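You operate a simulated robot arm through the tools that you are given. There is no shell and no other tool.

You are at the controls of a simulated robot arm. One attempt, no reset.

Task
Stack the three packs on the bed, widest first, and square the stack.
Fine: ends flush at the stop, bar drawn back.

The check looks at the end state, three seconds after you hand in, the way a careful person would. Anything else that was tipped, shoved, dropped, spilled or broken makes it a failure.

Robot
A 6-joint arm with a two-finger parallel gripper, fixed in place. Base frame: the origin is on the floor under the middle of its stand, x ahead of it, y to its left, z up. Lengths are in m, angles in degrees, forces in N, time in s.
It reaches about 1.066 m from its shoulder. Its first joint turns from -166.0 to 166.0 degrees. Payload 3.91 kg.
The TCP is the grasp point between the finger pads, 0.03 m short of the fingertips. In the tool frame z runs along the fingers and y along their closing line. Largest opening 0.11 m; finger width 0.02, thickness 0.01; the body of the gripper, 0.048 by 0.112 m, starts 0.055 m behind the TCP.
Orientation is that of the tool frame in the base frame, as a unit quaternion [w, x, y, z]. With the fingers straight down and closing along the base's y, the tool's x points along the base's -x, its y along +y and its z along -z.

Tools
- The arm moves only by the tool apply_moves. Its argument "series" is a list of rows, each an object of numbers (a shift or turn left out is 0, a gripper value left out holds the last): "dx", "dy", "dz": the shift along the tool's x, y, z in m; "wx", "wy", "wz": the turn, a rotation vector about the tool's x, y, z in degrees; "gripper": the gripper command, from -1 (shut) to 1 (fully open), values between in proportion. In form: [{"dx": .., "dy": .., "dz": .., "wx": .., "wy": .., "wz": .., "gripper": ..}, ...]. A call has 1 to 20 rows; each row shifts and turns the commanded pose from where the row before left it, along the tool's axes as they then stand. A row lasts 0.2 s, in which the tool goes at most 0.05 m and 8.6 degrees; a call with a longer step from one row to the next is refused whole, and so is a gripper value outside its range. A pose out of reach is approached as far as the arm can. The call stops where the force on the tool passes 60 N (or 10 N more than at its start, if that is more) or the arm is blocked; 0.2 s more then pass. Each finger travels about 0.153 m/s and halts on what it meets, pressing with about 32 N; the grip force reading is that of the motor and also rises with nothing between the fingers. The clock runs only during rows and for 0.2 s after the last one: add rows that do not move to give the fingers time. It gives the time, the measured TCP pose, the force on the tool (base axes), the opening and the grip force at its end, in the units of the frame above (readings bear some noise), with the torque about the TCP (base axes, N m) and any sound that the robot's microphone picked up.
- Cameras (640 x 400 px; columns grow to the right, rows downward): "scene" is fixed at [0.399, 0.501, 1.5661]; the picture's right is [-0.83, -0.56, 0.00], its down [-0.51, 0.75, -0.41] and it looks along [0.23, -0.34, -0.91] (base axes); focal length 268 px, centre (320, 200). "wrist" rides on the gripper at [0.072, 0.017, -0.103] in the tool frame; the picture's right is [-0.23, 0.97, 0.00], its down [-0.76, -0.18, -0.62] and it looks along [-0.61, -0.14, 0.78] (tool axes); focal length 222 px, centre (320, 200). There is no depth. A picture from a camera that has moved, and an enlarged one, comes with that camera's place and axes in the base frame and with its lens.
- camera(camera): a new picture of that camera. It takes no simulated time.
- inspect(camera, box): a new picture of the part [left, top, right, bottom] of that camera's present view, enlarged. It takes no simulated time.
- hand_in(): hands the job in; it is judged then, once.

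Nothing tells you positions but the pictures and the camera data. Unless the task says otherwise, let go and move clear before handing in.

The tools are called after "Request:" as a command line: name --argument value ..., lists and objects as JSON in quotes. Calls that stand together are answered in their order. apply_moves: Moves the arm, as the interface text tells. Its arguments: {"type":"object","properties":{"series":{"type":"array"}},"required":["series"]} The other tools are called the same way: camera (camera) takes a picture; inspect (camera, box) takes an enlarged picture of a part of a camera's view; hand_in () hands the job in.

At the start:

```text
time: 0.0
eef_pos: [0.4198, 0.171, 1.1851]
tool_rot: [0.001, 0.0, 1.0, -0.001]
contact_force: [-0.3, 0.1, 0.0]
ft_torque: [-0.01, 0.04, 0.0]
finger_gap: 0.1103
gripper_force: 0.1
```

scene: 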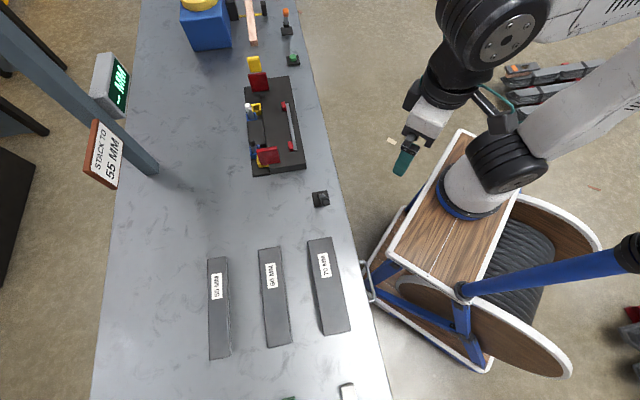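
wrist: 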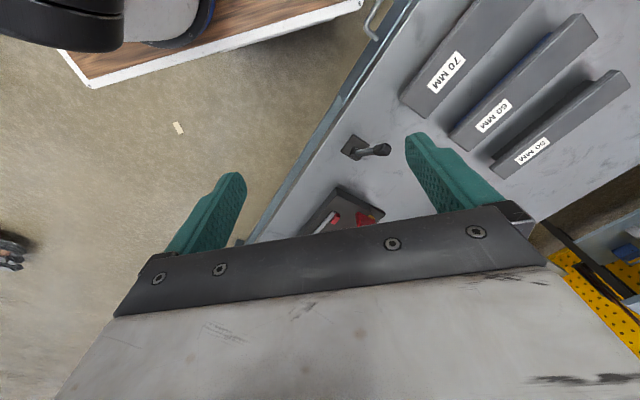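

I see a bench with three labelled dark packs (50/60/70 mm), a fixture with a bed, and a sign reading "STACK TO 55 MM". I'll look closer at everything before moving.

Request:
inspect --camera "scene" --box '[220, 40, 340, 190]'

Request:
inspect --camera "scene" --box '[180, 220, 380, 380]'

Request:
inspect --camera "scene" --box '[70, 40, 170, 200]'

Request:
inspect --camera "scene" --box '[170, 0, 320, 80]'

Request:
inspect --camera "wrist" --box '[280, 0, 640, 240]'

```text
2.67 times, centred on (280, 115) of scene
camera zoom: at [0.399, 0.501, 1.5661], right [-0.83, -0.56, 0.0], down [-0.51, 0.75, -0.41], along [0.23, -0.34, -0.91], focal length 716 px, centre (427, 427)
```

zoom: 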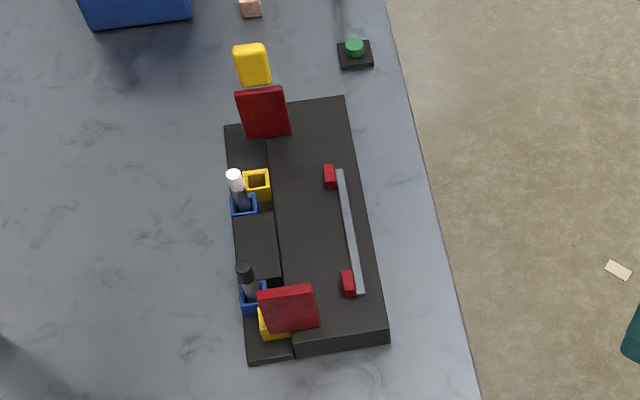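

```text
2.50 times, centred on (280, 300) of scene
camera zoom: at [0.399, 0.501, 1.5661], right [-0.83, -0.56, 0.0], down [-0.51, 0.75, -0.41], along [0.23, -0.34, -0.91], focal length 671 px, centre (420, -50)
```

zoom: 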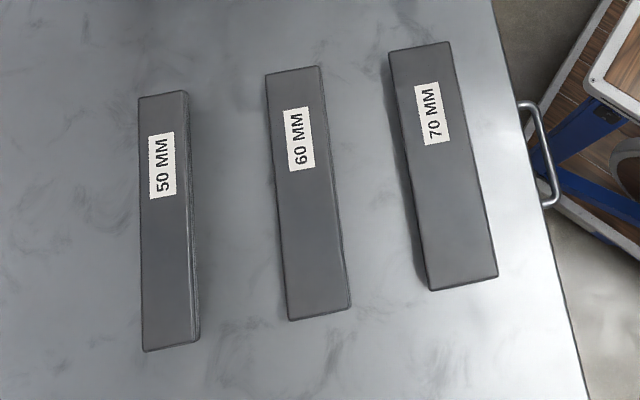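

```text
2.50 times, centred on (120, 120) of scene
camera zoom: at [0.399, 0.501, 1.5661], right [-0.83, -0.56, 0.0], down [-0.51, 0.75, -0.41], along [0.23, -0.34, -0.91], focal length 671 px, centre (820, 400)
```

zoom: 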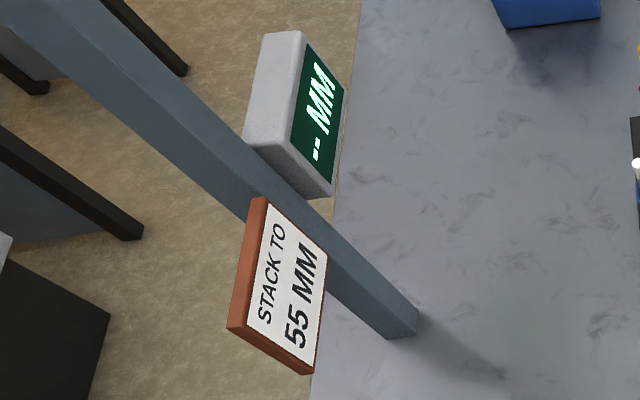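

```text
4.27 times, centred on (245, 40) of scene
camera zoom: at [0.399, 0.501, 1.5661], right [-0.83, -0.56, 0.0], down [-0.51, 0.75, -0.41], along [0.23, -0.34, -0.91], focal length 1145 px, centre (640, 883)
```

zoom: 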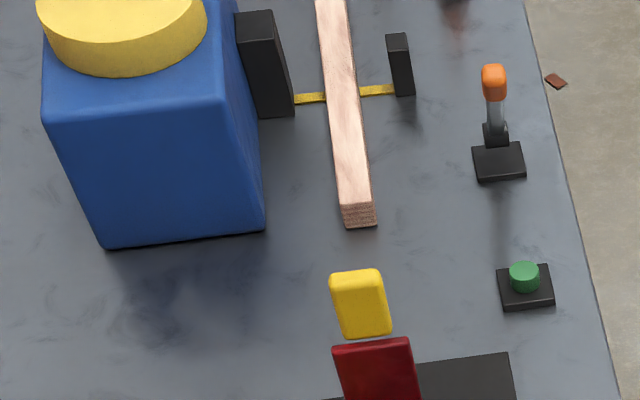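

```text
1.67 times, centred on (460, 120) of wrist
camera zoom: at [0.3472, 0.1893, 1.289], right [0.23, 0.97, 0.0], down [0.76, -0.18, 0.62], along [0.61, -0.14, -0.78], focal length 370 px, centre (87, 333)
```

zoom: 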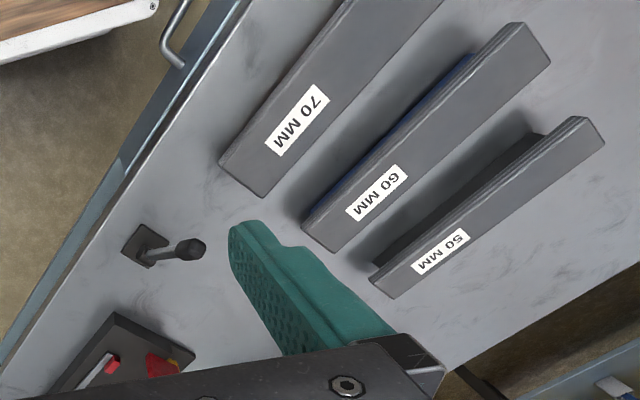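

The packs lie around (0.45, 0.45) with tops at z≈0.85, at about 45° to the base axes. The fixture is near (0.85, 0.09). I'll move the wrist camera over the fixture for a closer look.

Request:
apply_moves --series '[{"dx": -0.04}, {"dx": -0.04}, {"dx": -0.04}]'

Request:
camera --camera "wrist"

```text
time: 0.8
eef_pos: [0.5371, 0.1719, 1.184]
tool_rot: [0.0, -0.001, 1.0, 0.0]
contact_force: [0.0, 0.0, -0.2]
ft_torque: [0.05, -0.02, 0.0]
finger_gap: 0.1098
gripper_force: 0.1
```

```text
taken
camera wrist: at [0.4659, 0.1899, 1.2882], right [0.23, 0.97, 0.0], down [0.76, -0.18, 0.62], along [0.61, -0.14, -0.78], focal length 222 px, centre (320, 200)
```

wrist: 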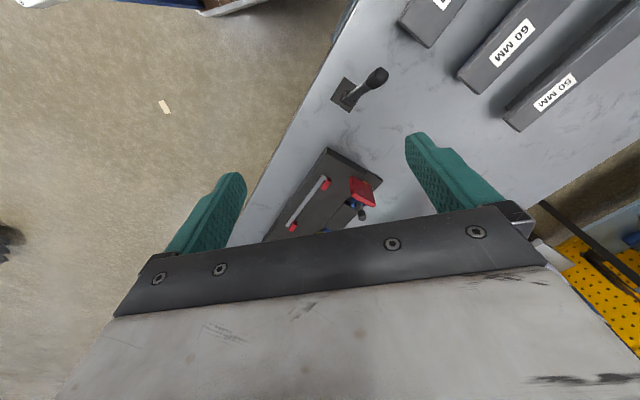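

The wrist picture runs upside down, so its top half looks almost straight down. I'll move farther over the fixture.

Request:
apply_moves --series '[{"dx": -0.04, "dy": -0.015}, {"dx": -0.04, "dy": -0.015}, {"dx": -0.04, "dy": -0.015}, {"dx": -0.04, "dy": -0.015}, {"dx": -0.04, "dy": -0.015}, {"dx": -0.04, "dy": -0.015}]'

Request:
camera --camera "wrist"

Request:
camera --camera "scene"

```text
time: 2.2
eef_pos: [0.7799, 0.0802, 1.1852]
tool_rot: [0.001, 0.0, 1.0, 0.0]
contact_force: [-1.3, 0.2, 0.5]
ft_torque: [-0.04, -0.05, -0.03]
finger_gap: 0.11
gripper_force: 0.0
```

```text
taken
camera wrist: at [0.7076, 0.0991, 1.2893], right [0.23, 0.97, 0.0], down [0.76, -0.18, 0.62], along [0.61, -0.14, -0.78], focal length 222 px, centre (320, 200)
```

wrist: 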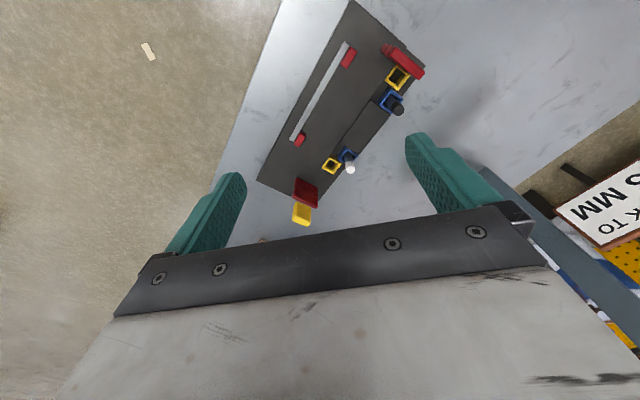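

```text
taken
```

scene: 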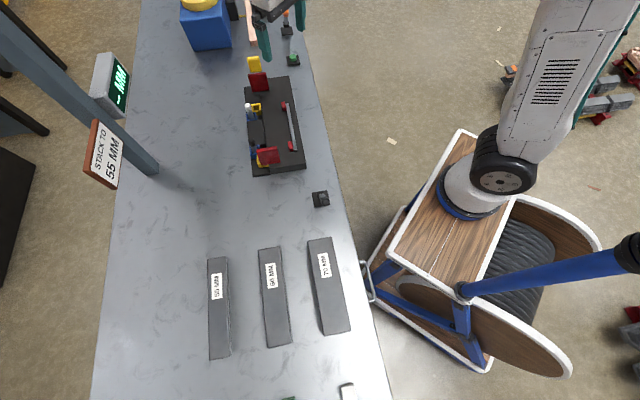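

Request:
inspect --camera "wrist" --box '[240, 0, 440, 230]'

Request:
inspect --camera "wrist" --box '[270, 120, 370, 240]'

Request:
inspect --camera "wrist" --box '[340, 20, 440, 130]'

Request:
inspect --camera "scene" --box '[240, 60, 320, 190]'

```text
1.74 times, centred on (340, 115) of wrist
camera zoom: at [0.7076, 0.0991, 1.2893], right [0.23, 0.97, 0.0], down [0.76, -0.18, 0.62], along [0.61, -0.14, -0.78], focal length 386 px, centre (285, 348)
```

zoom: 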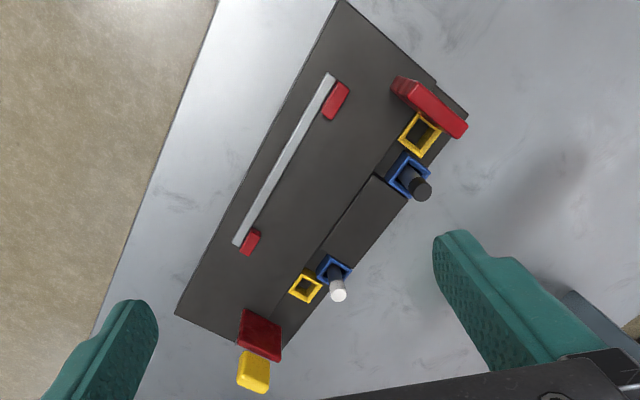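

```text
3.33 times, centred on (320, 180) of wrist
camera zoom: at [0.7076, 0.0991, 1.2893], right [0.23, 0.97, 0.0], down [0.76, -0.18, 0.62], along [0.61, -0.14, -0.78], focal length 740 px, centre (320, 267)
```

zoom: 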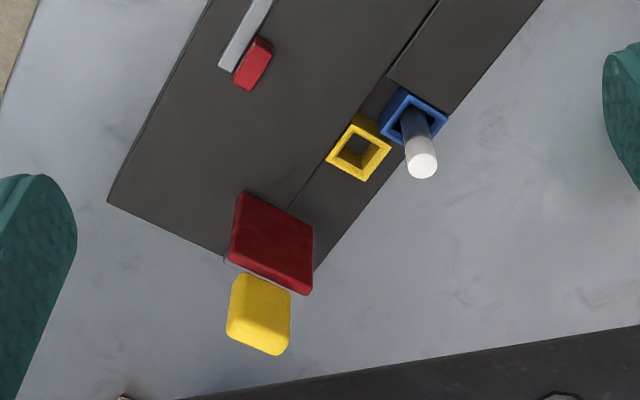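

```text
3.64 times, centred on (390, 75) of wrist
camera zoom: at [0.7076, 0.0991, 1.2893], right [0.23, 0.97, 0.0], down [0.76, -0.18, 0.62], along [0.61, -0.14, -0.78], focal length 808 px, centre (66, 654)
```

zoom: 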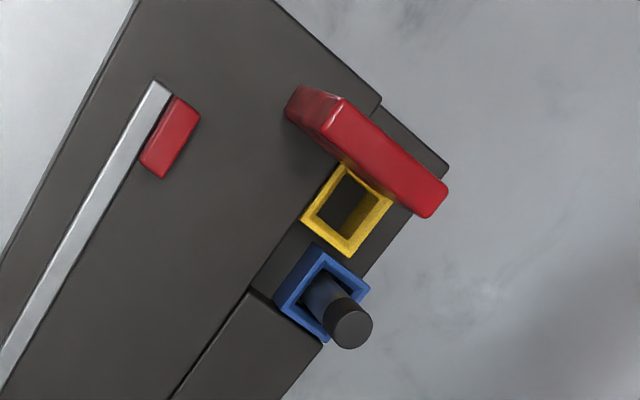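

```text
3.08 times, centred on (280, 125) of scene
camera zoom: at [0.399, 0.501, 1.5661], right [-0.83, -0.56, 0.0], down [-0.51, 0.75, -0.41], along [0.23, -0.34, -0.91], focal length 826 px, centre (443, 431)
```

zoom: 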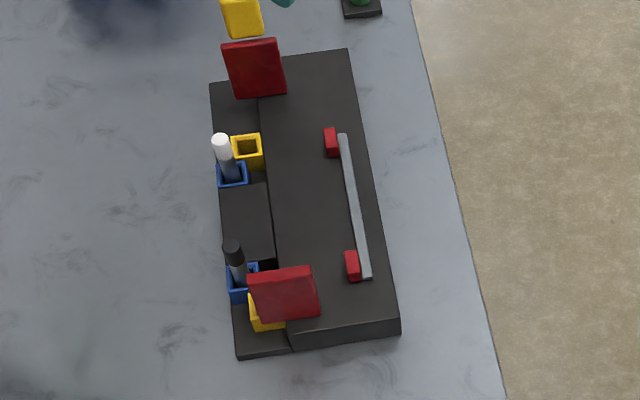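

The fixture appears to be a raised slab with a lower step holding coloured sockets. It also has two upright red plates and a grey strip with red blocks. I need oblique views to understand the mechanism, so I'll back off and tilt the wrist.

Request:
apply_moves --series '[{"dx": 0.045}, {"dx": 0.045}, {"dx": 0.045}, {"dx": 0.045}, {"dx": 0.045}, {"wy": -7.5}, {"wy": -7.5}, {"wy": -7.5}, {"wy": -7.5}, {"wy": -7.5}]'

Request:
camera --camera "wrist"

```text
time: 4.4
eef_pos: [0.5547, 0.0805, 1.1853]
tool_rot: [0.322, 0.0, 0.947, 0.001]
contact_force: [-0.6, 0.2, 0.3]
ft_torque: [-0.03, -0.01, 0.0]
finger_gap: 0.1101
gripper_force: 0.1
```

```text
taken
camera wrist: at [0.4345, 0.0987, 1.2242], right [0.18, 0.97, 0.14], down [0.22, -0.18, 0.96], along [0.96, -0.14, -0.25], focal length 222 px, centre (320, 200)
```

wrist: 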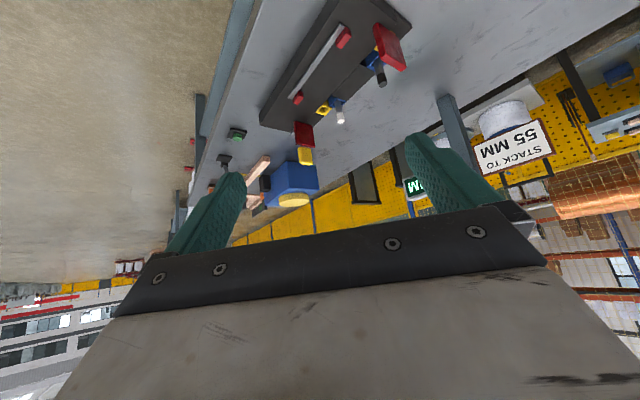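

Request:
inspect --camera "wrist" --box '[250, 0, 430, 180]'

Request:
inspect --camera "wrist" --box '[180, 100, 340, 240]'

Request:
inspect --camera "wrist" --box '[400, 80, 640, 230]'

```text
2.22 times, centred on (340, 90) of wrist
camera zoom: at [0.4345, 0.0987, 1.2242], right [0.18, 0.97, 0.14], down [0.22, -0.18, 0.96], along [0.96, -0.14, -0.25], focal length 494 px, centre (276, 444)
```

zoom: 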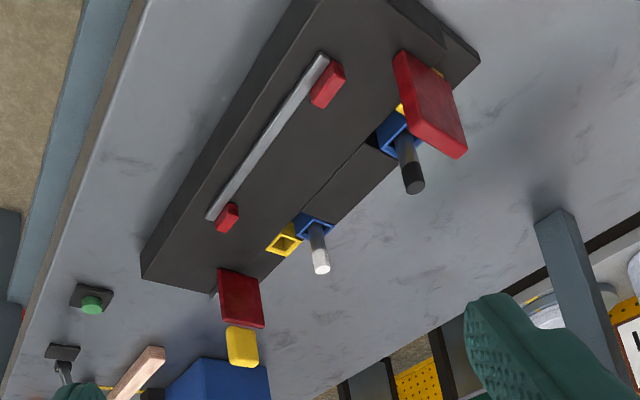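

```text
2.86 times, centred on (260, 170) of wrist
camera zoom: at [0.4345, 0.0987, 1.2242], right [0.18, 0.97, 0.14], down [0.22, -0.18, 0.96], along [0.96, -0.14, -0.25], focal length 635 px, centre (491, 286)
```

zoom: 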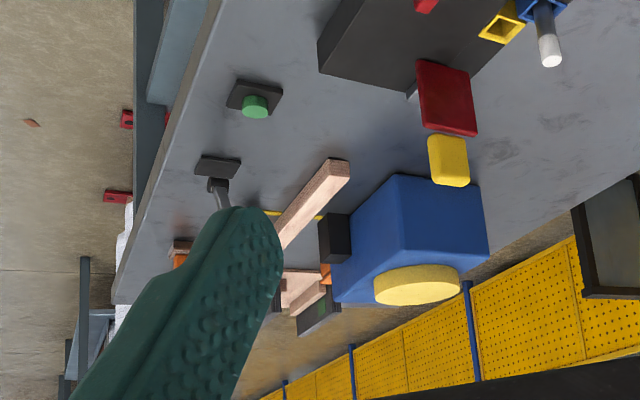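

```text
2.67 times, centred on (520, 155) of wrist
camera zoom: at [0.4345, 0.0987, 1.2242], right [0.18, 0.97, 0.14], down [0.22, -0.18, 0.96], along [0.96, -0.14, -0.25], focal length 592 px, centre (-213, 320)
```

zoom: 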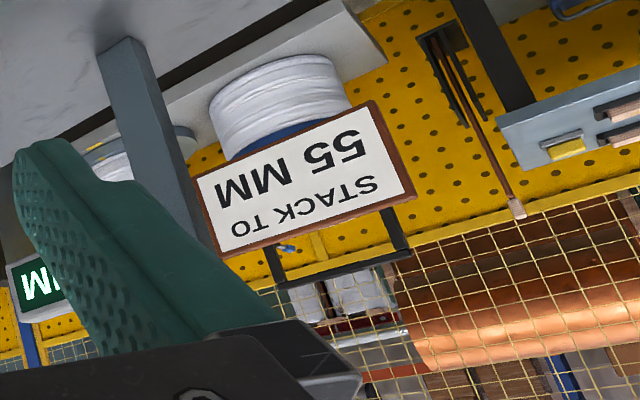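

Request:
apply_moves --series '[{"dx": -0.0065, "dy": -0.0283, "dz": 0.0312}, {"dx": -0.0065, "dy": -0.0283, "dz": 0.0312}, {"dx": -0.0065, "dy": -0.0283, "dz": 0.0312}, {"dx": -0.0065, "dy": -0.0283, "dz": 0.0312}, {"dx": -0.0065, "dy": -0.0283, "dz": 0.0312}, {"dx": -0.0065, "dy": -0.0283, "dz": 0.0312}, {"wx": -4.57, "wz": -5.95}, {"wx": -4.57, "wz": -5.95}, {"wx": -4.57, "wz": -5.95}, {"wx": -4.57, "wz": -5.95}, {"wx": -4.57, "wz": -5.95}, {"wx": -4.57, "wz": -5.95}]'

Request:
camera --camera "wrist"

Request:
inspect --camera "wrist" --box '[160, 0, 480, 200]'

```text
time: 7.0
eef_pos: [0.6987, -0.0887, 1.06]
tool_rot: [0.297, -0.363, 0.875, 0.123]
contact_force: [0.8, -0.3, 0.4]
ft_torque: [-0.02, 0.01, -0.01]
finger_gap: 0.1099
gripper_force: 0.1
```

```text
taken
camera wrist: at [0.6023, -0.161, 1.0985], right [-0.56, 0.81, 0.14], down [0.28, 0.03, 0.96], along [0.78, 0.58, -0.25], focal length 222 px, centre (320, 200)
```

wrist: 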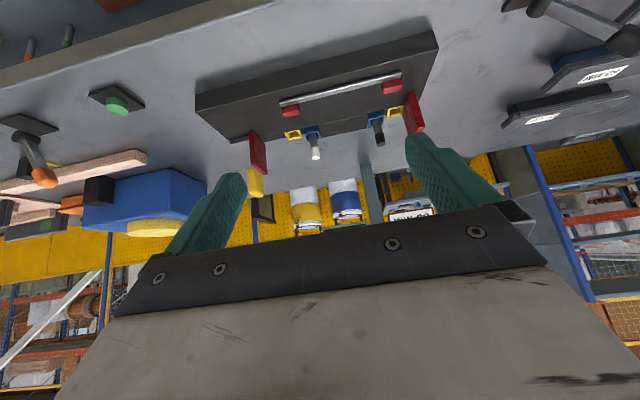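

```text
2.00 times, centred on (320, 100) of wrist
camera zoom: at [0.6023, -0.161, 1.0985], right [-0.56, 0.81, 0.14], down [0.28, 0.03, 0.96], along [0.78, 0.58, -0.25], focal length 444 px, centre (320, 400)
```

zoom: 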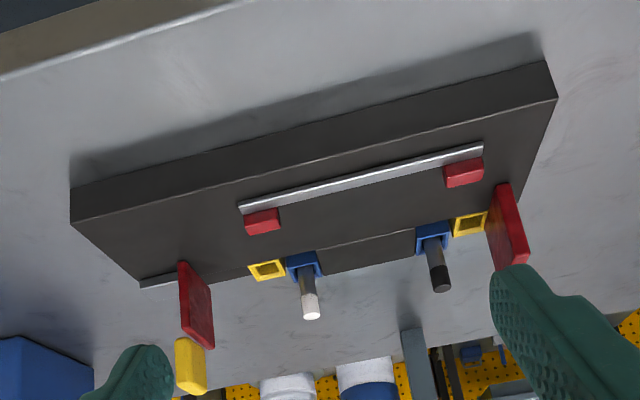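

Request:
inspect --camera "wrist" --box '[460, 0, 640, 150]'

Request:
inspect --camera "wrist" --box '[0, 0, 220, 250]'

Request:
inspect --camera "wrist" --box '[230, 60, 330, 210]'

Request:
inspect --camera "wrist" --box '[340, 60, 440, 160]'

```text
2.67 times, centred on (550, 75) of wrist
camera zoom: at [0.6023, -0.161, 1.0985], right [-0.56, 0.81, 0.14], down [0.28, 0.03, 0.96], along [0.78, 0.58, -0.25], focal length 592 px, centre (-293, 533)
```

zoom: 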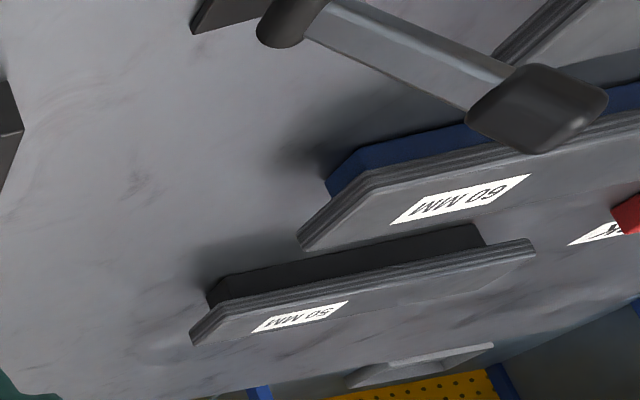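

```text
1.60 times, centred on (110, 125) of wrist
camera zoom: at [0.6023, -0.161, 1.0985], right [-0.56, 0.81, 0.14], down [0.28, 0.03, 0.96], along [0.78, 0.58, -0.25], focal length 355 px, centre (656, 320)
```

zoom: 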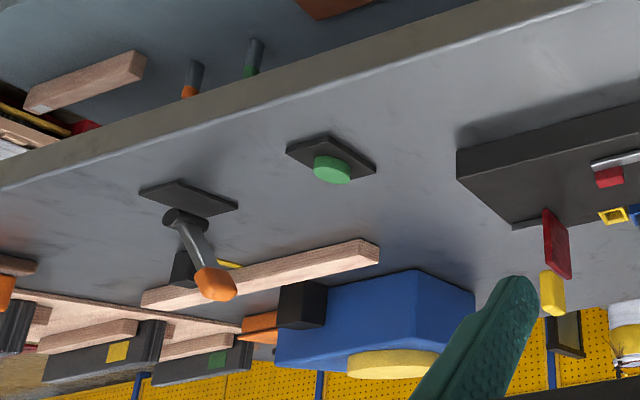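

```text
2.67 times, centred on (280, 135) of wrist
camera zoom: at [0.6023, -0.161, 1.0985], right [-0.56, 0.81, 0.14], down [0.28, 0.03, 0.96], along [0.78, 0.58, -0.25], focal length 592 px, centre (427, 373)
```

zoom: 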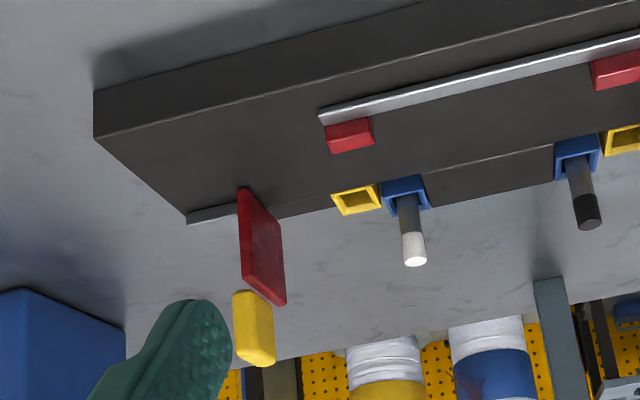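

```text
4.00 times, centred on (390, 110) of wrist
camera zoom: at [0.6023, -0.161, 1.0985], right [-0.56, 0.81, 0.14], down [0.28, 0.03, 0.96], along [0.78, 0.58, -0.25], focal length 888 px, centre (40, 560)
```

zoom: 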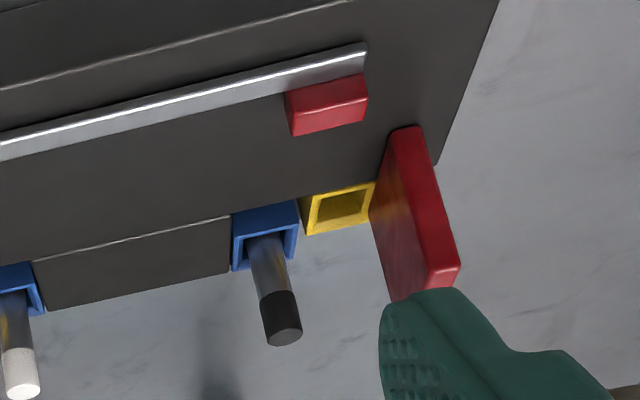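

The packs are laminated plates resting on narrower blocks, so the gripper fingers can get at their sides. I'll take a closer straight-down view of the fixture.

Request:
apply_moves --series '[{"wy": 7.5}, {"wy": 7.5}, {"wy": 7.5}, {"wy": 7.5}, {"wy": 7.5}, {"dx": -0.045}, {"dx": -0.045}, {"dx": -0.045}, {"dx": -0.045}, {"dx": -0.045}]'

Request:
camera --camera "wrist"

Request:
inspect --camera "wrist" --box '[160, 0, 480, 200]'

```text
time: 9.2
eef_pos: [0.8584, 0.0711, 1.0566]
tool_rot: [0.001, -0.382, 0.924, 0.0]
contact_force: [-0.2, -0.2, -0.3]
ft_torque: [0.03, -0.01, 0.04]
finger_gap: 0.1099
gripper_force: 0.1
```

```text
taken
camera wrist: at [0.7961, 0.032, 1.1613], right [-0.53, 0.85, 0.0], down [0.66, 0.41, 0.62], along [0.53, 0.33, -0.78], focal length 222 px, centre (320, 200)
```

wrist: 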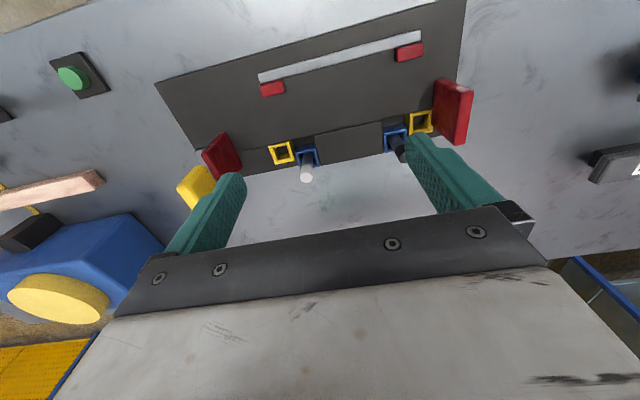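

```text
2.00 times, centred on (320, 100) of wrist
camera zoom: at [0.7961, 0.032, 1.1613], right [-0.53, 0.85, 0.0], down [0.66, 0.41, 0.62], along [0.53, 0.33, -0.78], focal length 444 px, centre (320, 400)
```

zoom: 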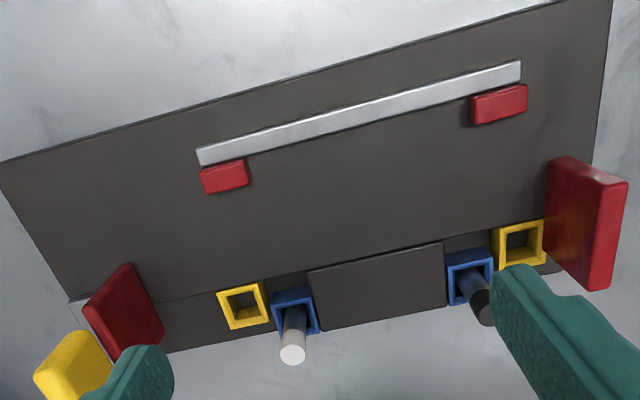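

Request:
inspect --camera "wrist" --box '[140, 110, 270, 230]'

Request:
inspect --camera "wrist" --box '[370, 20, 490, 170]'

Request:
inspect --camera "wrist" --box '[230, 20, 380, 190]'

```text
3.33 times, centred on (205, 170) of wrist
camera zoom: at [0.7961, 0.032, 1.1613], right [-0.53, 0.85, 0.0], down [0.66, 0.41, 0.62], along [0.53, 0.33, -0.78], focal length 740 px, centre (703, 300)
```

zoom: 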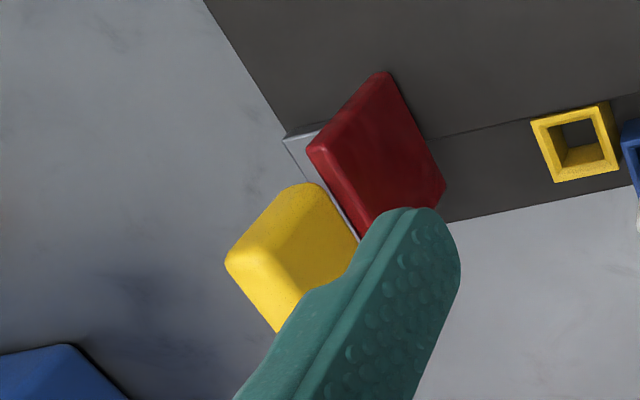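

```text
2.67 times, centred on (430, 95) of wrist
camera zoom: at [0.7961, 0.032, 1.1613], right [-0.53, 0.85, 0.0], down [0.66, 0.41, 0.62], along [0.53, 0.33, -0.78], focal length 592 px, centre (27, 480)
```

zoom: 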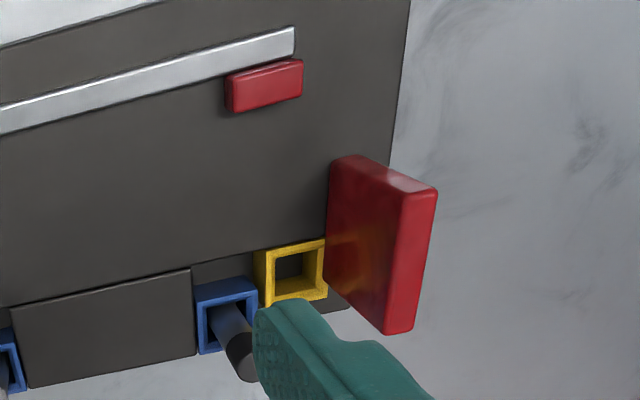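

```text
2.35 times, centred on (305, 105) of wrist
camera zoom: at [0.7961, 0.032, 1.1613], right [-0.53, 0.85, 0.0], down [0.66, 0.41, 0.62], along [0.53, 0.33, -0.78], focal length 523 px, centre (355, 424)
```

zoom: 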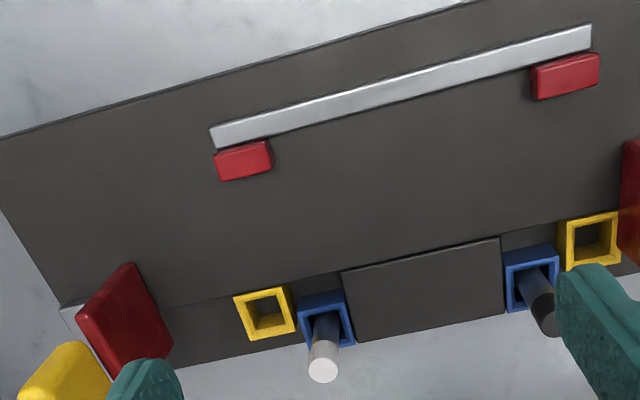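

The far red plate is a pad on a steel backing with a yellow handle, so it looks like a pusher. The near red plate looks like the fixed stop. Next I'll check the lever and other small items on the bench, then get a low view along the bed.

Request:
inspect --camera "scene" --box '[280, 170, 360, 230]'

Request:
apply_moves --series '[{"dz": -0.04}, {"dx": 0.02, "dy": 0.04}, {"dx": 0.02, "dy": 0.04}, {"dx": 0.02, "dy": 0.04}, {"dx": 0.01, "dy": 0.04}, {"dy": 0.04}, {"dy": 0.04}, {"dy": 0.04}]'

Request:
camera --camera "wrist"

```text
6.67 times, centred on (320, 200) of scene
camera zoom: at [0.399, 0.501, 1.5661], right [-0.83, -0.56, 0.0], down [-0.51, 0.75, -0.41], along [0.23, -0.34, -0.91], focal length 1789 px, centre (320, 200)
```

zoom: 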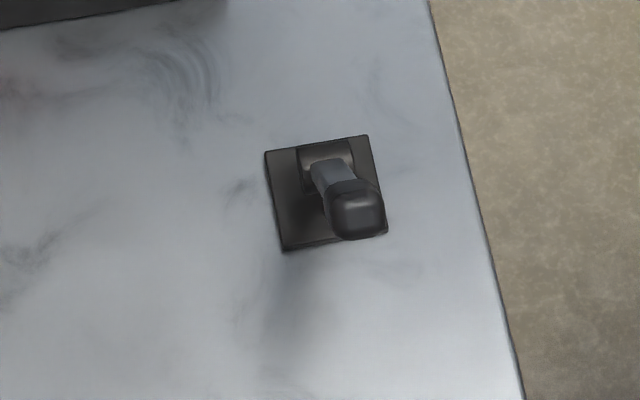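

```text
time: 11.0
eef_pos: [0.6128, 0.2192, 1.1001]
tool_rot: [0.0, -0.383, 0.924, 0.0]
contact_force: [-0.8, 0.5, 0.2]
ft_torque: [0.01, 0.0, -0.01]
finger_gap: 0.1101
gripper_force: 0.1
```

```text
taken
camera wrist: at [0.5499, 0.1805, 1.2045], right [-0.53, 0.85, 0.0], down [0.66, 0.41, 0.62], along [0.53, 0.33, -0.78], focal length 222 px, centre (320, 200)
```

wrist: 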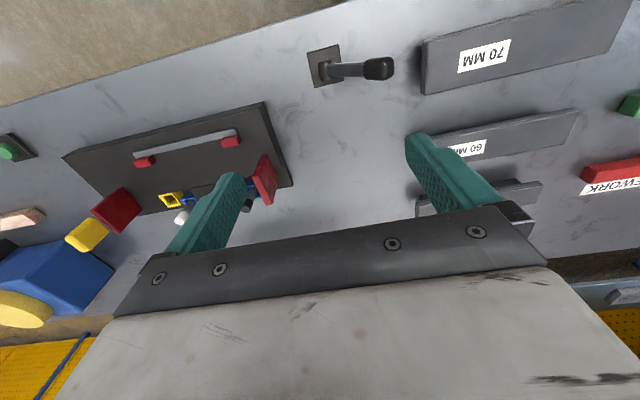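

Request:
inspect --camera "wrist" --box '[400, 0, 640, 230]'

Request:
inspect --camera "scene" --box '[100, 340, 420, 400]'

```text
1.74 times, centred on (520, 115) of wrist
camera zoom: at [0.5499, 0.1805, 1.2045], right [-0.53, 0.85, 0.0], down [0.66, 0.41, 0.62], along [0.53, 0.33, -0.78], focal length 386 px, centre (-28, 348)
```

zoom: 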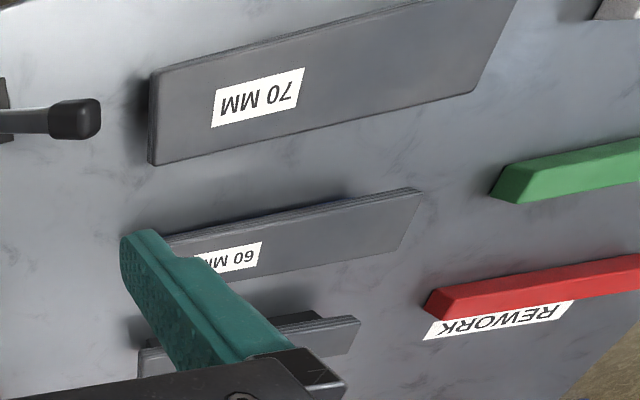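

```text
2.00 times, centred on (260, 370) of scene
camera zoom: at [0.399, 0.501, 1.5661], right [-0.83, -0.56, 0.0], down [-0.51, 0.75, -0.41], along [0.23, -0.34, -0.91], focal length 537 px, centre (440, -140)
```

zoom: 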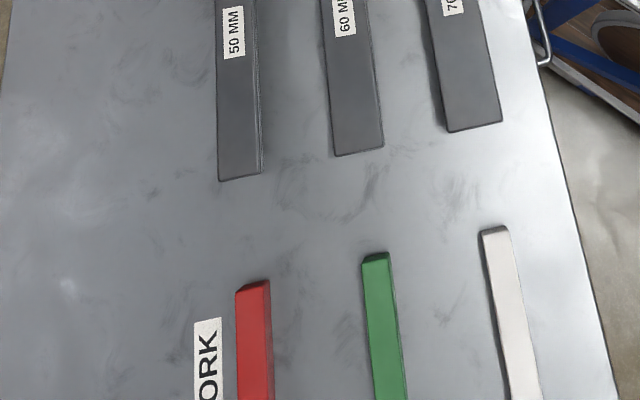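

There are more items beyond the packs, including a red bar labelled "REWORK" and green and white bars. I'll look there too.

Request:
apply_moves --series '[{"dy": 0.045}, {"dy": 0.045}, {"dy": 0.045}, {"dy": 0.045}, {"dy": 0.045}, {"dy": 0.045}, {"dy": 0.045}]'

Request:
camera --camera "wrist"

```text
time: 12.6
eef_pos: [0.3878, 0.4427, 1.0999]
tool_rot: [0.0, -0.382, 0.924, -0.001]
contact_force: [-0.6, -0.8, 0.3]
ft_torque: [0.03, -0.01, 0.02]
finger_gap: 0.1099
gripper_force: 0.1
```

```text
taken
camera wrist: at [0.3239, 0.4043, 1.2041], right [-0.53, 0.85, 0.0], down [0.66, 0.41, 0.62], along [0.53, 0.33, -0.78], focal length 222 px, centre (320, 200)
```

wrist: 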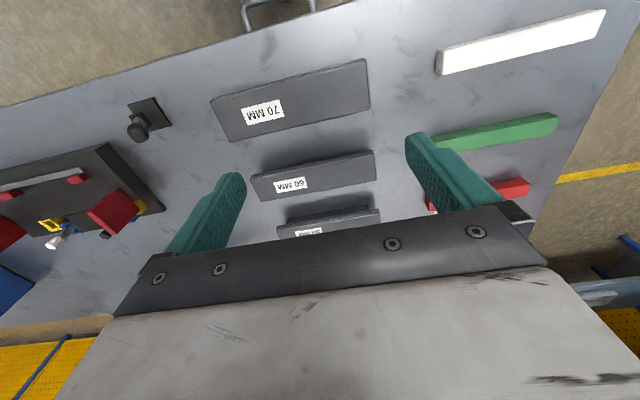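

Request:
inspect --camera "wrist" --box '[200, 40, 400, 250]'

Request:
inspect --camera "wrist" --box '[400, 0, 640, 220]'

Request:
inspect --camera "wrist" --box '[0, 80, 200, 280]'

```text
1.90 times, centred on (300, 145) of wrist
camera zoom: at [0.3239, 0.4043, 1.2041], right [-0.53, 0.85, 0.0], down [0.66, 0.41, 0.62], along [0.53, 0.33, -0.78], focal length 423 px, centre (358, 305)
```

zoom: 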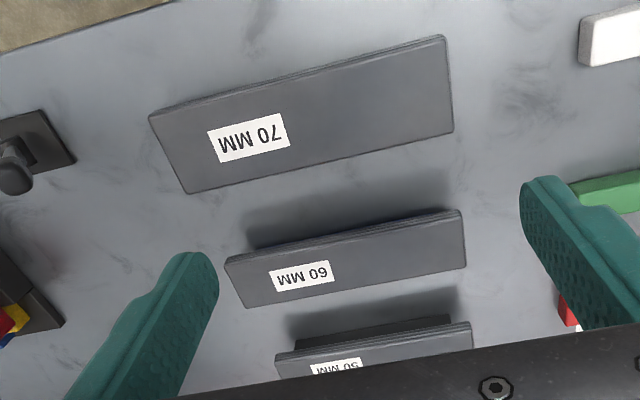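

```text
1.82 times, centred on (520, 110) of wrist
camera zoom: at [0.3239, 0.4043, 1.2041], right [-0.53, 0.85, 0.0], down [0.66, 0.41, 0.62], along [0.53, 0.33, -0.78], focal length 404 px, centre (-44, 364)
```

zoom: 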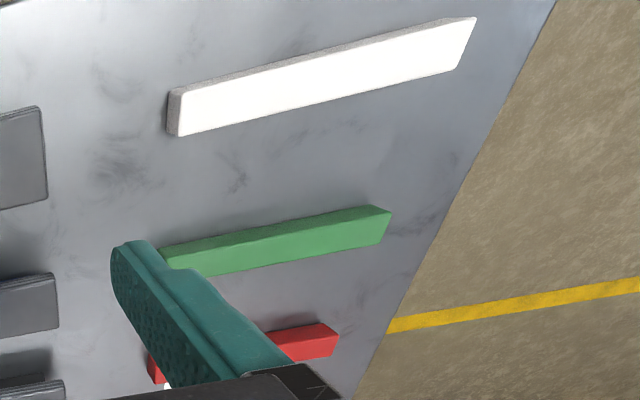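

```text
2.00 times, centred on (100, 180) of wrist
camera zoom: at [0.3239, 0.4043, 1.2041], right [-0.53, 0.85, 0.0], down [0.66, 0.41, 0.62], along [0.53, 0.33, -0.78], focal length 444 px, centre (760, 240)
```

zoom: 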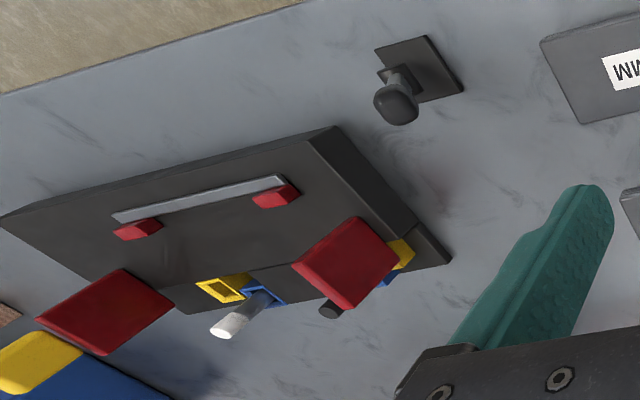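

I now need a low view along the bed's length. It should show whether the step's centre block stands above the slab, and how the plates are mounted.

Request:
apply_moves --series '[{"dx": -0.016, "dy": -0.04}, {"dx": -0.016, "dy": -0.04}, {"dx": -0.016, "dy": -0.04}, {"dx": -0.016, "dy": -0.04}, {"dx": -0.016, "dy": -0.04}, {"dx": -0.016, "dy": -0.04}, {"dx": -0.016, "dy": -0.04}, {"wz": 7.5}, {"wz": 7.5}, {"wz": 7.5}, {"wz": 7.5}, {"wz": 7.5}, {"wz": 7.5}, {"wz": 7.5}, {"wz": 7.5}, {"wz": 7.5}, {"wz": 7.5}, {"wz": 7.5}, {"wz": 7.5}]'

Request:
apply_moves --series '[{"wy": -7.5}, {"wy": -7.5}, {"wy": -7.5}, {"wy": -7.5}, {"wy": -7.5}, {"dx": 0.0264, "dz": 0.0344}, {"dx": 0.0264, "dz": 0.0344}, {"dx": 0.0264, "dz": 0.0344}]'

Request:
camera --camera "wrist"

```text
time: 16.6
eef_pos: [0.6653, 0.3219, 1.1008]
tool_rot: [0.0, 0.384, 0.923, 0.0]
contact_force: [0.5, -0.6, 0.0]
ft_torque: [0.0, -0.05, -0.01]
finger_gap: 0.1098
gripper_force: 0.1
```

```text
time: 18.4
eef_pos: [0.663, 0.3216, 0.9683]
tool_rot: [0.298, 0.362, 0.875, -0.122]
contact_force: [0.2, 0.2, 0.4]
ft_torque: [0.02, 0.0, 0.0]
finger_gap: 0.11
gripper_force: 0.0
```

```text
taken
camera wrist: at [0.5901, 0.4207, 1.0071], right [0.82, 0.56, 0.14], down [0.03, -0.29, 0.96], along [0.58, -0.78, -0.25], focal length 222 px, centre (320, 200)
```

wrist: 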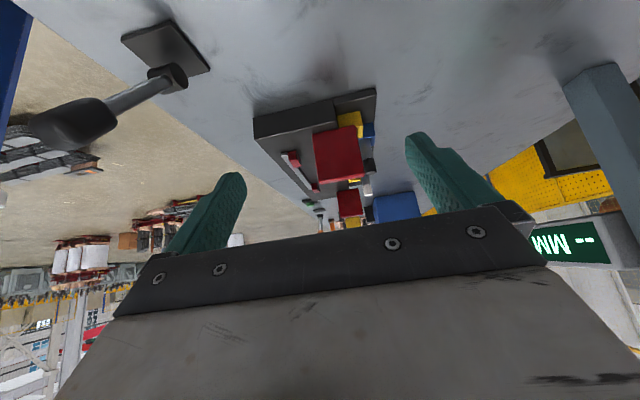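

Request:
inspect --camera "wrist" --box '[240, 70, 420, 230]'

Request:
inspect --camera "wrist" --box '[330, 90, 410, 230]'

Request:
inspect --camera "scene" --box '[235, 95, 305, 180]'

```text
2.50 times, centred on (330, 150) of wrist
camera zoom: at [0.5901, 0.4207, 1.0071], right [0.82, 0.56, 0.14], down [0.03, -0.29, 0.96], along [0.58, -0.78, -0.25], focal length 555 px, centre (295, 325)
```

zoom: 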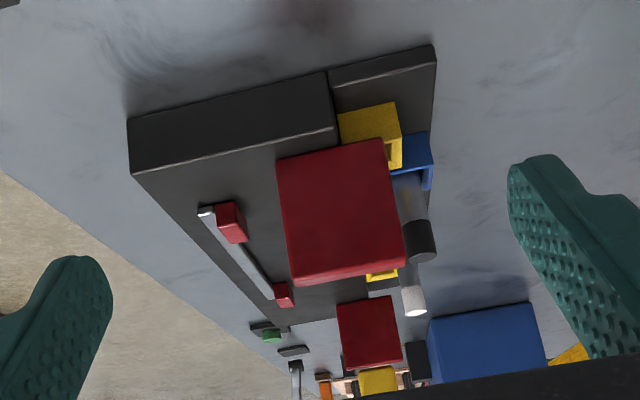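

```text
2.86 times, centred on (370, 160) of wrist
camera zoom: at [0.5901, 0.4207, 1.0071], right [0.82, 0.56, 0.14], down [0.03, -0.29, 0.96], along [0.58, -0.78, -0.25], focal length 635 px, centre (177, 314)
```

zoom: 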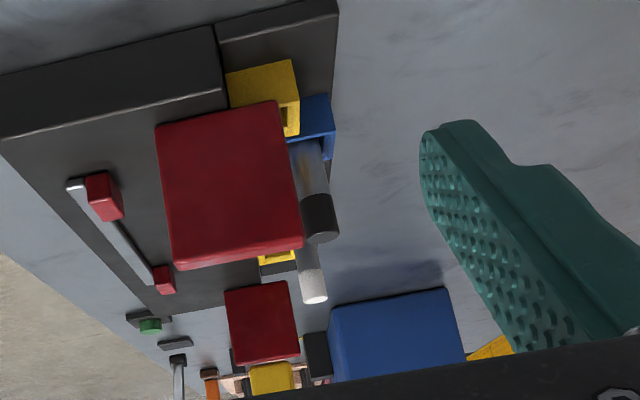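

```text
4.71 times, centred on (270, 138) of scene
camera zoom: at [0.399, 0.501, 1.5661], right [-0.83, -0.56, 0.0], down [-0.51, 0.75, -0.41], along [0.23, -0.34, -0.91], focal length 1263 px, centre (555, 494)
```

zoom: 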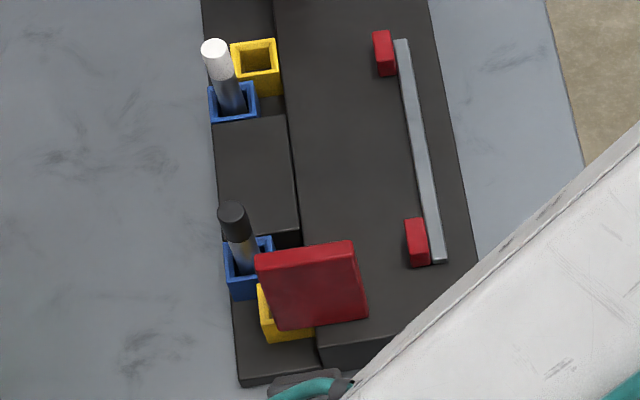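

The step is lower than the slab, and the centre block is about level with it. The far plate seems to ride on a grey rail with a yellow handle, so I'll look at that mechanism from the robot side at low height.

Request:
apply_moves --series '[{"dx": -0.0264, "dz": -0.0344}, {"dx": -0.0264, "dz": -0.0344}, {"dx": -0.0264, "dz": -0.0344}, {"wy": 7.5}, {"wy": 7.5}, {"wy": 7.5}, {"wy": 7.5}, {"wy": 7.5}, {"wz": -7.5}, {"wz": -7.5}, {"wz": -7.5}, {"wz": -7.5}, {"wz": -7.5}, {"wz": -7.5}, {"wz": -7.5}, {"wz": -7.5}, {"wz": -7.5}, {"wz": -7.5}, {"wz": -7.5}, {"wz": -7.5}]'

Request:
apply_moves --series '[{"dx": 0.0151, "dy": -0.0417}, {"dx": 0.0151, "dy": -0.0417}, {"dx": 0.0151, "dy": -0.0417}, {"dx": 0.0151, "dy": -0.0417}, {"dx": 0.0151, "dy": -0.0417}, {"dx": 0.0151, "dy": -0.0417}, {"dx": 0.0151, "dy": -0.0417}, {"dx": 0.0151, "dy": -0.0417}, {"dx": 0.0151, "dy": -0.0417}, {"dx": 0.0151, "dy": -0.0417}, {"dx": 0.0151, "dy": -0.0417}, {"wy": -7.86}, {"wy": -7.86}, {"wy": -7.86}, {"wy": -7.86}, {"wy": -7.86}, {"wy": -7.86}, {"wy": -7.86}]'

Request:
camera --camera "wrist"

```text
time: 22.6
eef_pos: [0.665, 0.3223, 1.1001]
tool_rot: [0.0, -0.383, 0.924, 0.0]
contact_force: [0.5, -0.5, -0.4]
ft_torque: [0.01, -0.03, -0.01]
finger_gap: 0.1101
gripper_force: 0.0
```

```text
time: 26.4
eef_pos: [0.8722, -0.1189, 1.0994]
tool_rot: [0.428, -0.34, 0.818, 0.178]
contact_force: [-0.6, -0.4, 0.8]
ft_torque: [0.01, 0.03, -0.01]
finger_gap: 0.1101
gripper_force: 0.0
```

```text
taken
camera wrist: at [0.7712, -0.1952, 1.1012], right [-0.6, 0.78, 0.19], down [0.07, -0.18, 0.98], along [0.8, 0.6, 0.05], focal length 222 px, centre (320, 200)
```

wrist: 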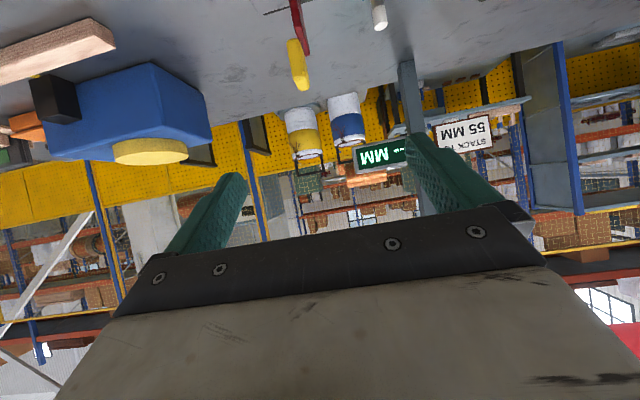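

Request:
apply_moves --series '[{"dx": 0.0355, "dz": 0.0249}, {"dx": 0.0355, "dz": 0.0249}, {"dx": 0.0355, "dz": 0.0249}]'

Request:
camera --camera "wrist"

Request:
inspect --camera "wrist" --box '[220, 40, 400, 210]'

```text
time: 27.2
eef_pos: [0.8754, -0.1155, 0.9744]
tool_rot: [0.426, -0.34, 0.82, 0.176]
contact_force: [-0.4, 0.3, -0.1]
ft_torque: [-0.02, 0.01, -0.04]
finger_gap: 0.1101
gripper_force: 0.0
```

```text
taken
camera wrist: at [0.773, -0.192, 0.9751], right [-0.6, 0.78, 0.19], down [0.07, -0.18, 0.98], along [0.8, 0.6, 0.05], focal length 222 px, centre (320, 200)
```

wrist: 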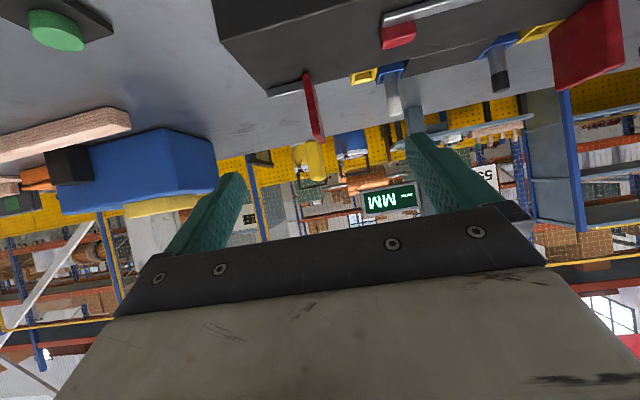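

```text
2.35 times, centred on (310, 125) of wrist
camera zoom: at [0.773, -0.192, 0.9751], right [-0.6, 0.78, 0.19], down [0.07, -0.18, 0.98], along [0.8, 0.6, 0.05], focal length 523 px, centre (344, 376)
```

zoom: 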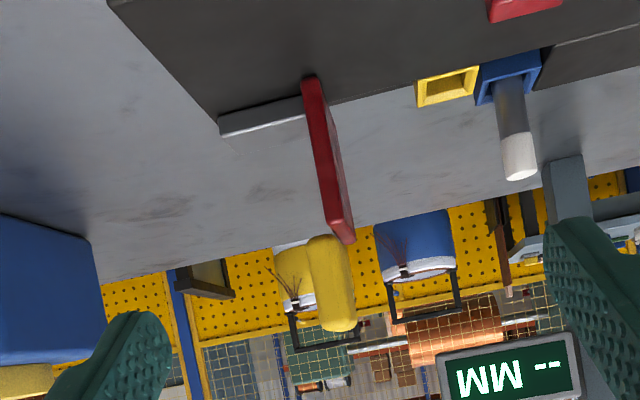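

The far pad is a slider. It is a red plate with a yellow knob on top and a flat grey bar trailing behind it, so this is the "bar". The near red plate is the stop. Next I'll survey the packs closely from above, with the gripper's closing line across their width.

Request:
apply_moves --series '[{"dx": -0.0355, "dz": -0.0249}, {"dx": -0.0355, "dz": -0.0249}, {"dx": -0.0355, "dz": -0.0249}, {"wy": 7.86}, {"wy": 7.86}, {"wy": 7.86}, {"wy": 7.86}, {"wy": 7.86}, {"wy": 7.86}, {"wy": 7.86}]'

Request:
apply_moves --series '[{"wz": 7.5}, {"wz": 7.5}, {"wz": 7.5}, {"wz": 7.5}, {"wz": 7.5}, {"wz": 7.5}, {"wz": 7.5}, {"wz": 7.5}, {"wz": 7.5}, {"wz": 7.5}, {"wz": 7.5}, {"wz": 7.5}]'

Request:
camera --camera "wrist"

```text
time: 29.4
eef_pos: [0.8708, -0.1193, 1.0999]
tool_rot: [-0.001, -0.383, 0.924, 0.0]
contact_force: [0.3, -0.8, 0.0]
ft_torque: [0.04, -0.01, -0.01]
finger_gap: 0.1101
gripper_force: 0.1
```

```text
time: 32.0
eef_pos: [0.8711, -0.1186, 1.1008]
tool_rot: [-0.001, 0.383, 0.924, 0.0]
contact_force: [0.0, -0.5, 0.2]
ft_torque: [0.02, 0.0, -0.01]
finger_gap: 0.1101
gripper_force: 0.1
```

```text
taken
camera wrist: at [0.8328, -0.0547, 1.2049], right [0.85, 0.53, 0.0], down [0.41, -0.67, 0.62], along [0.33, -0.53, -0.78], focal length 222 px, centre (320, 200)
```

wrist: 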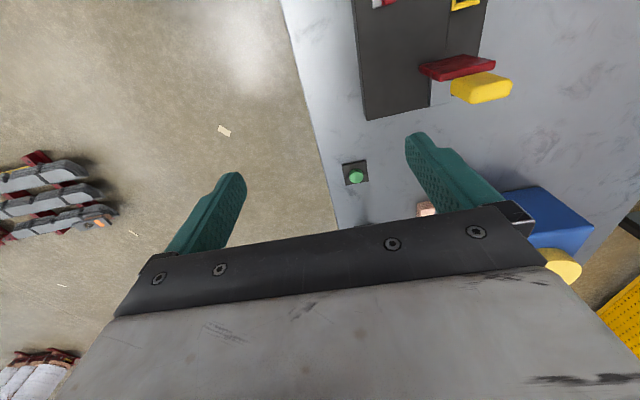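

Request:
inspect --camera "wrist" --box '[340, 0, 540, 130]'

Request:
apply_moves --series '[{"dx": 0.046, "dy": 0.005}, {"dx": 0.046, "dy": 0.005}, {"dx": 0.046, "dy": 0.005}, {"dx": 0.046, "dy": 0.005}, {"dx": 0.046, "dy": 0.005}, {"dx": 0.046, "dy": 0.005}, {"dx": 0.046, "dy": 0.005}, {"dx": 0.046, "dy": 0.005}, {"dx": 0.046, "dy": 0.005}, {"dx": 0.046, "dy": 0.005}, {"dx": 0.046, "dy": 0.005}, {"dx": 0.046, "dy": 0.005}, {"dx": 0.046, "dy": 0.005}, {"dx": 0.046, "dy": 0.005}]'

Request:
camera --camera "wrist"

```text
3.08 times, centred on (440, 65) of wrist
camera zoom: at [0.8328, -0.0547, 1.2049], right [0.85, 0.53, 0.0], down [0.41, -0.67, 0.62], along [0.33, -0.53, -0.78], focal length 684 px, centre (-49, 615)
```

zoom: 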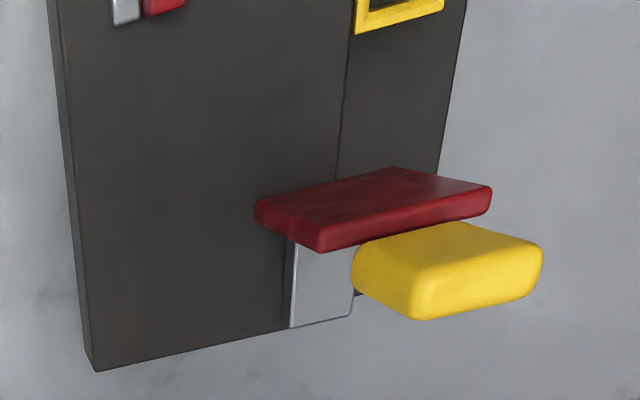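

```text
time: 35.0
eef_pos: [0.4665, 0.3828, 1.1006]
tool_rot: [0.001, 0.383, 0.924, 0.0]
contact_force: [0.8, -0.4, 0.3]
ft_torque: [-0.04, 0.04, -0.01]
finger_gap: 0.11
gripper_force: 0.1
```

```text
taken
camera wrist: at [0.4272, 0.448, 1.206], right [0.85, 0.53, 0.0], down [0.41, -0.66, 0.62], along [0.33, -0.53, -0.78], focal length 222 px, centre (320, 200)
```

wrist: 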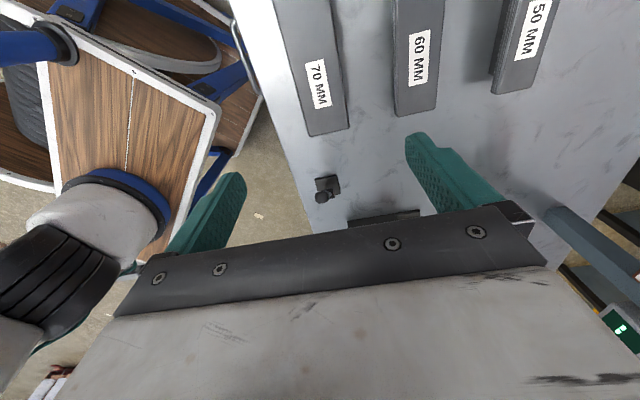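

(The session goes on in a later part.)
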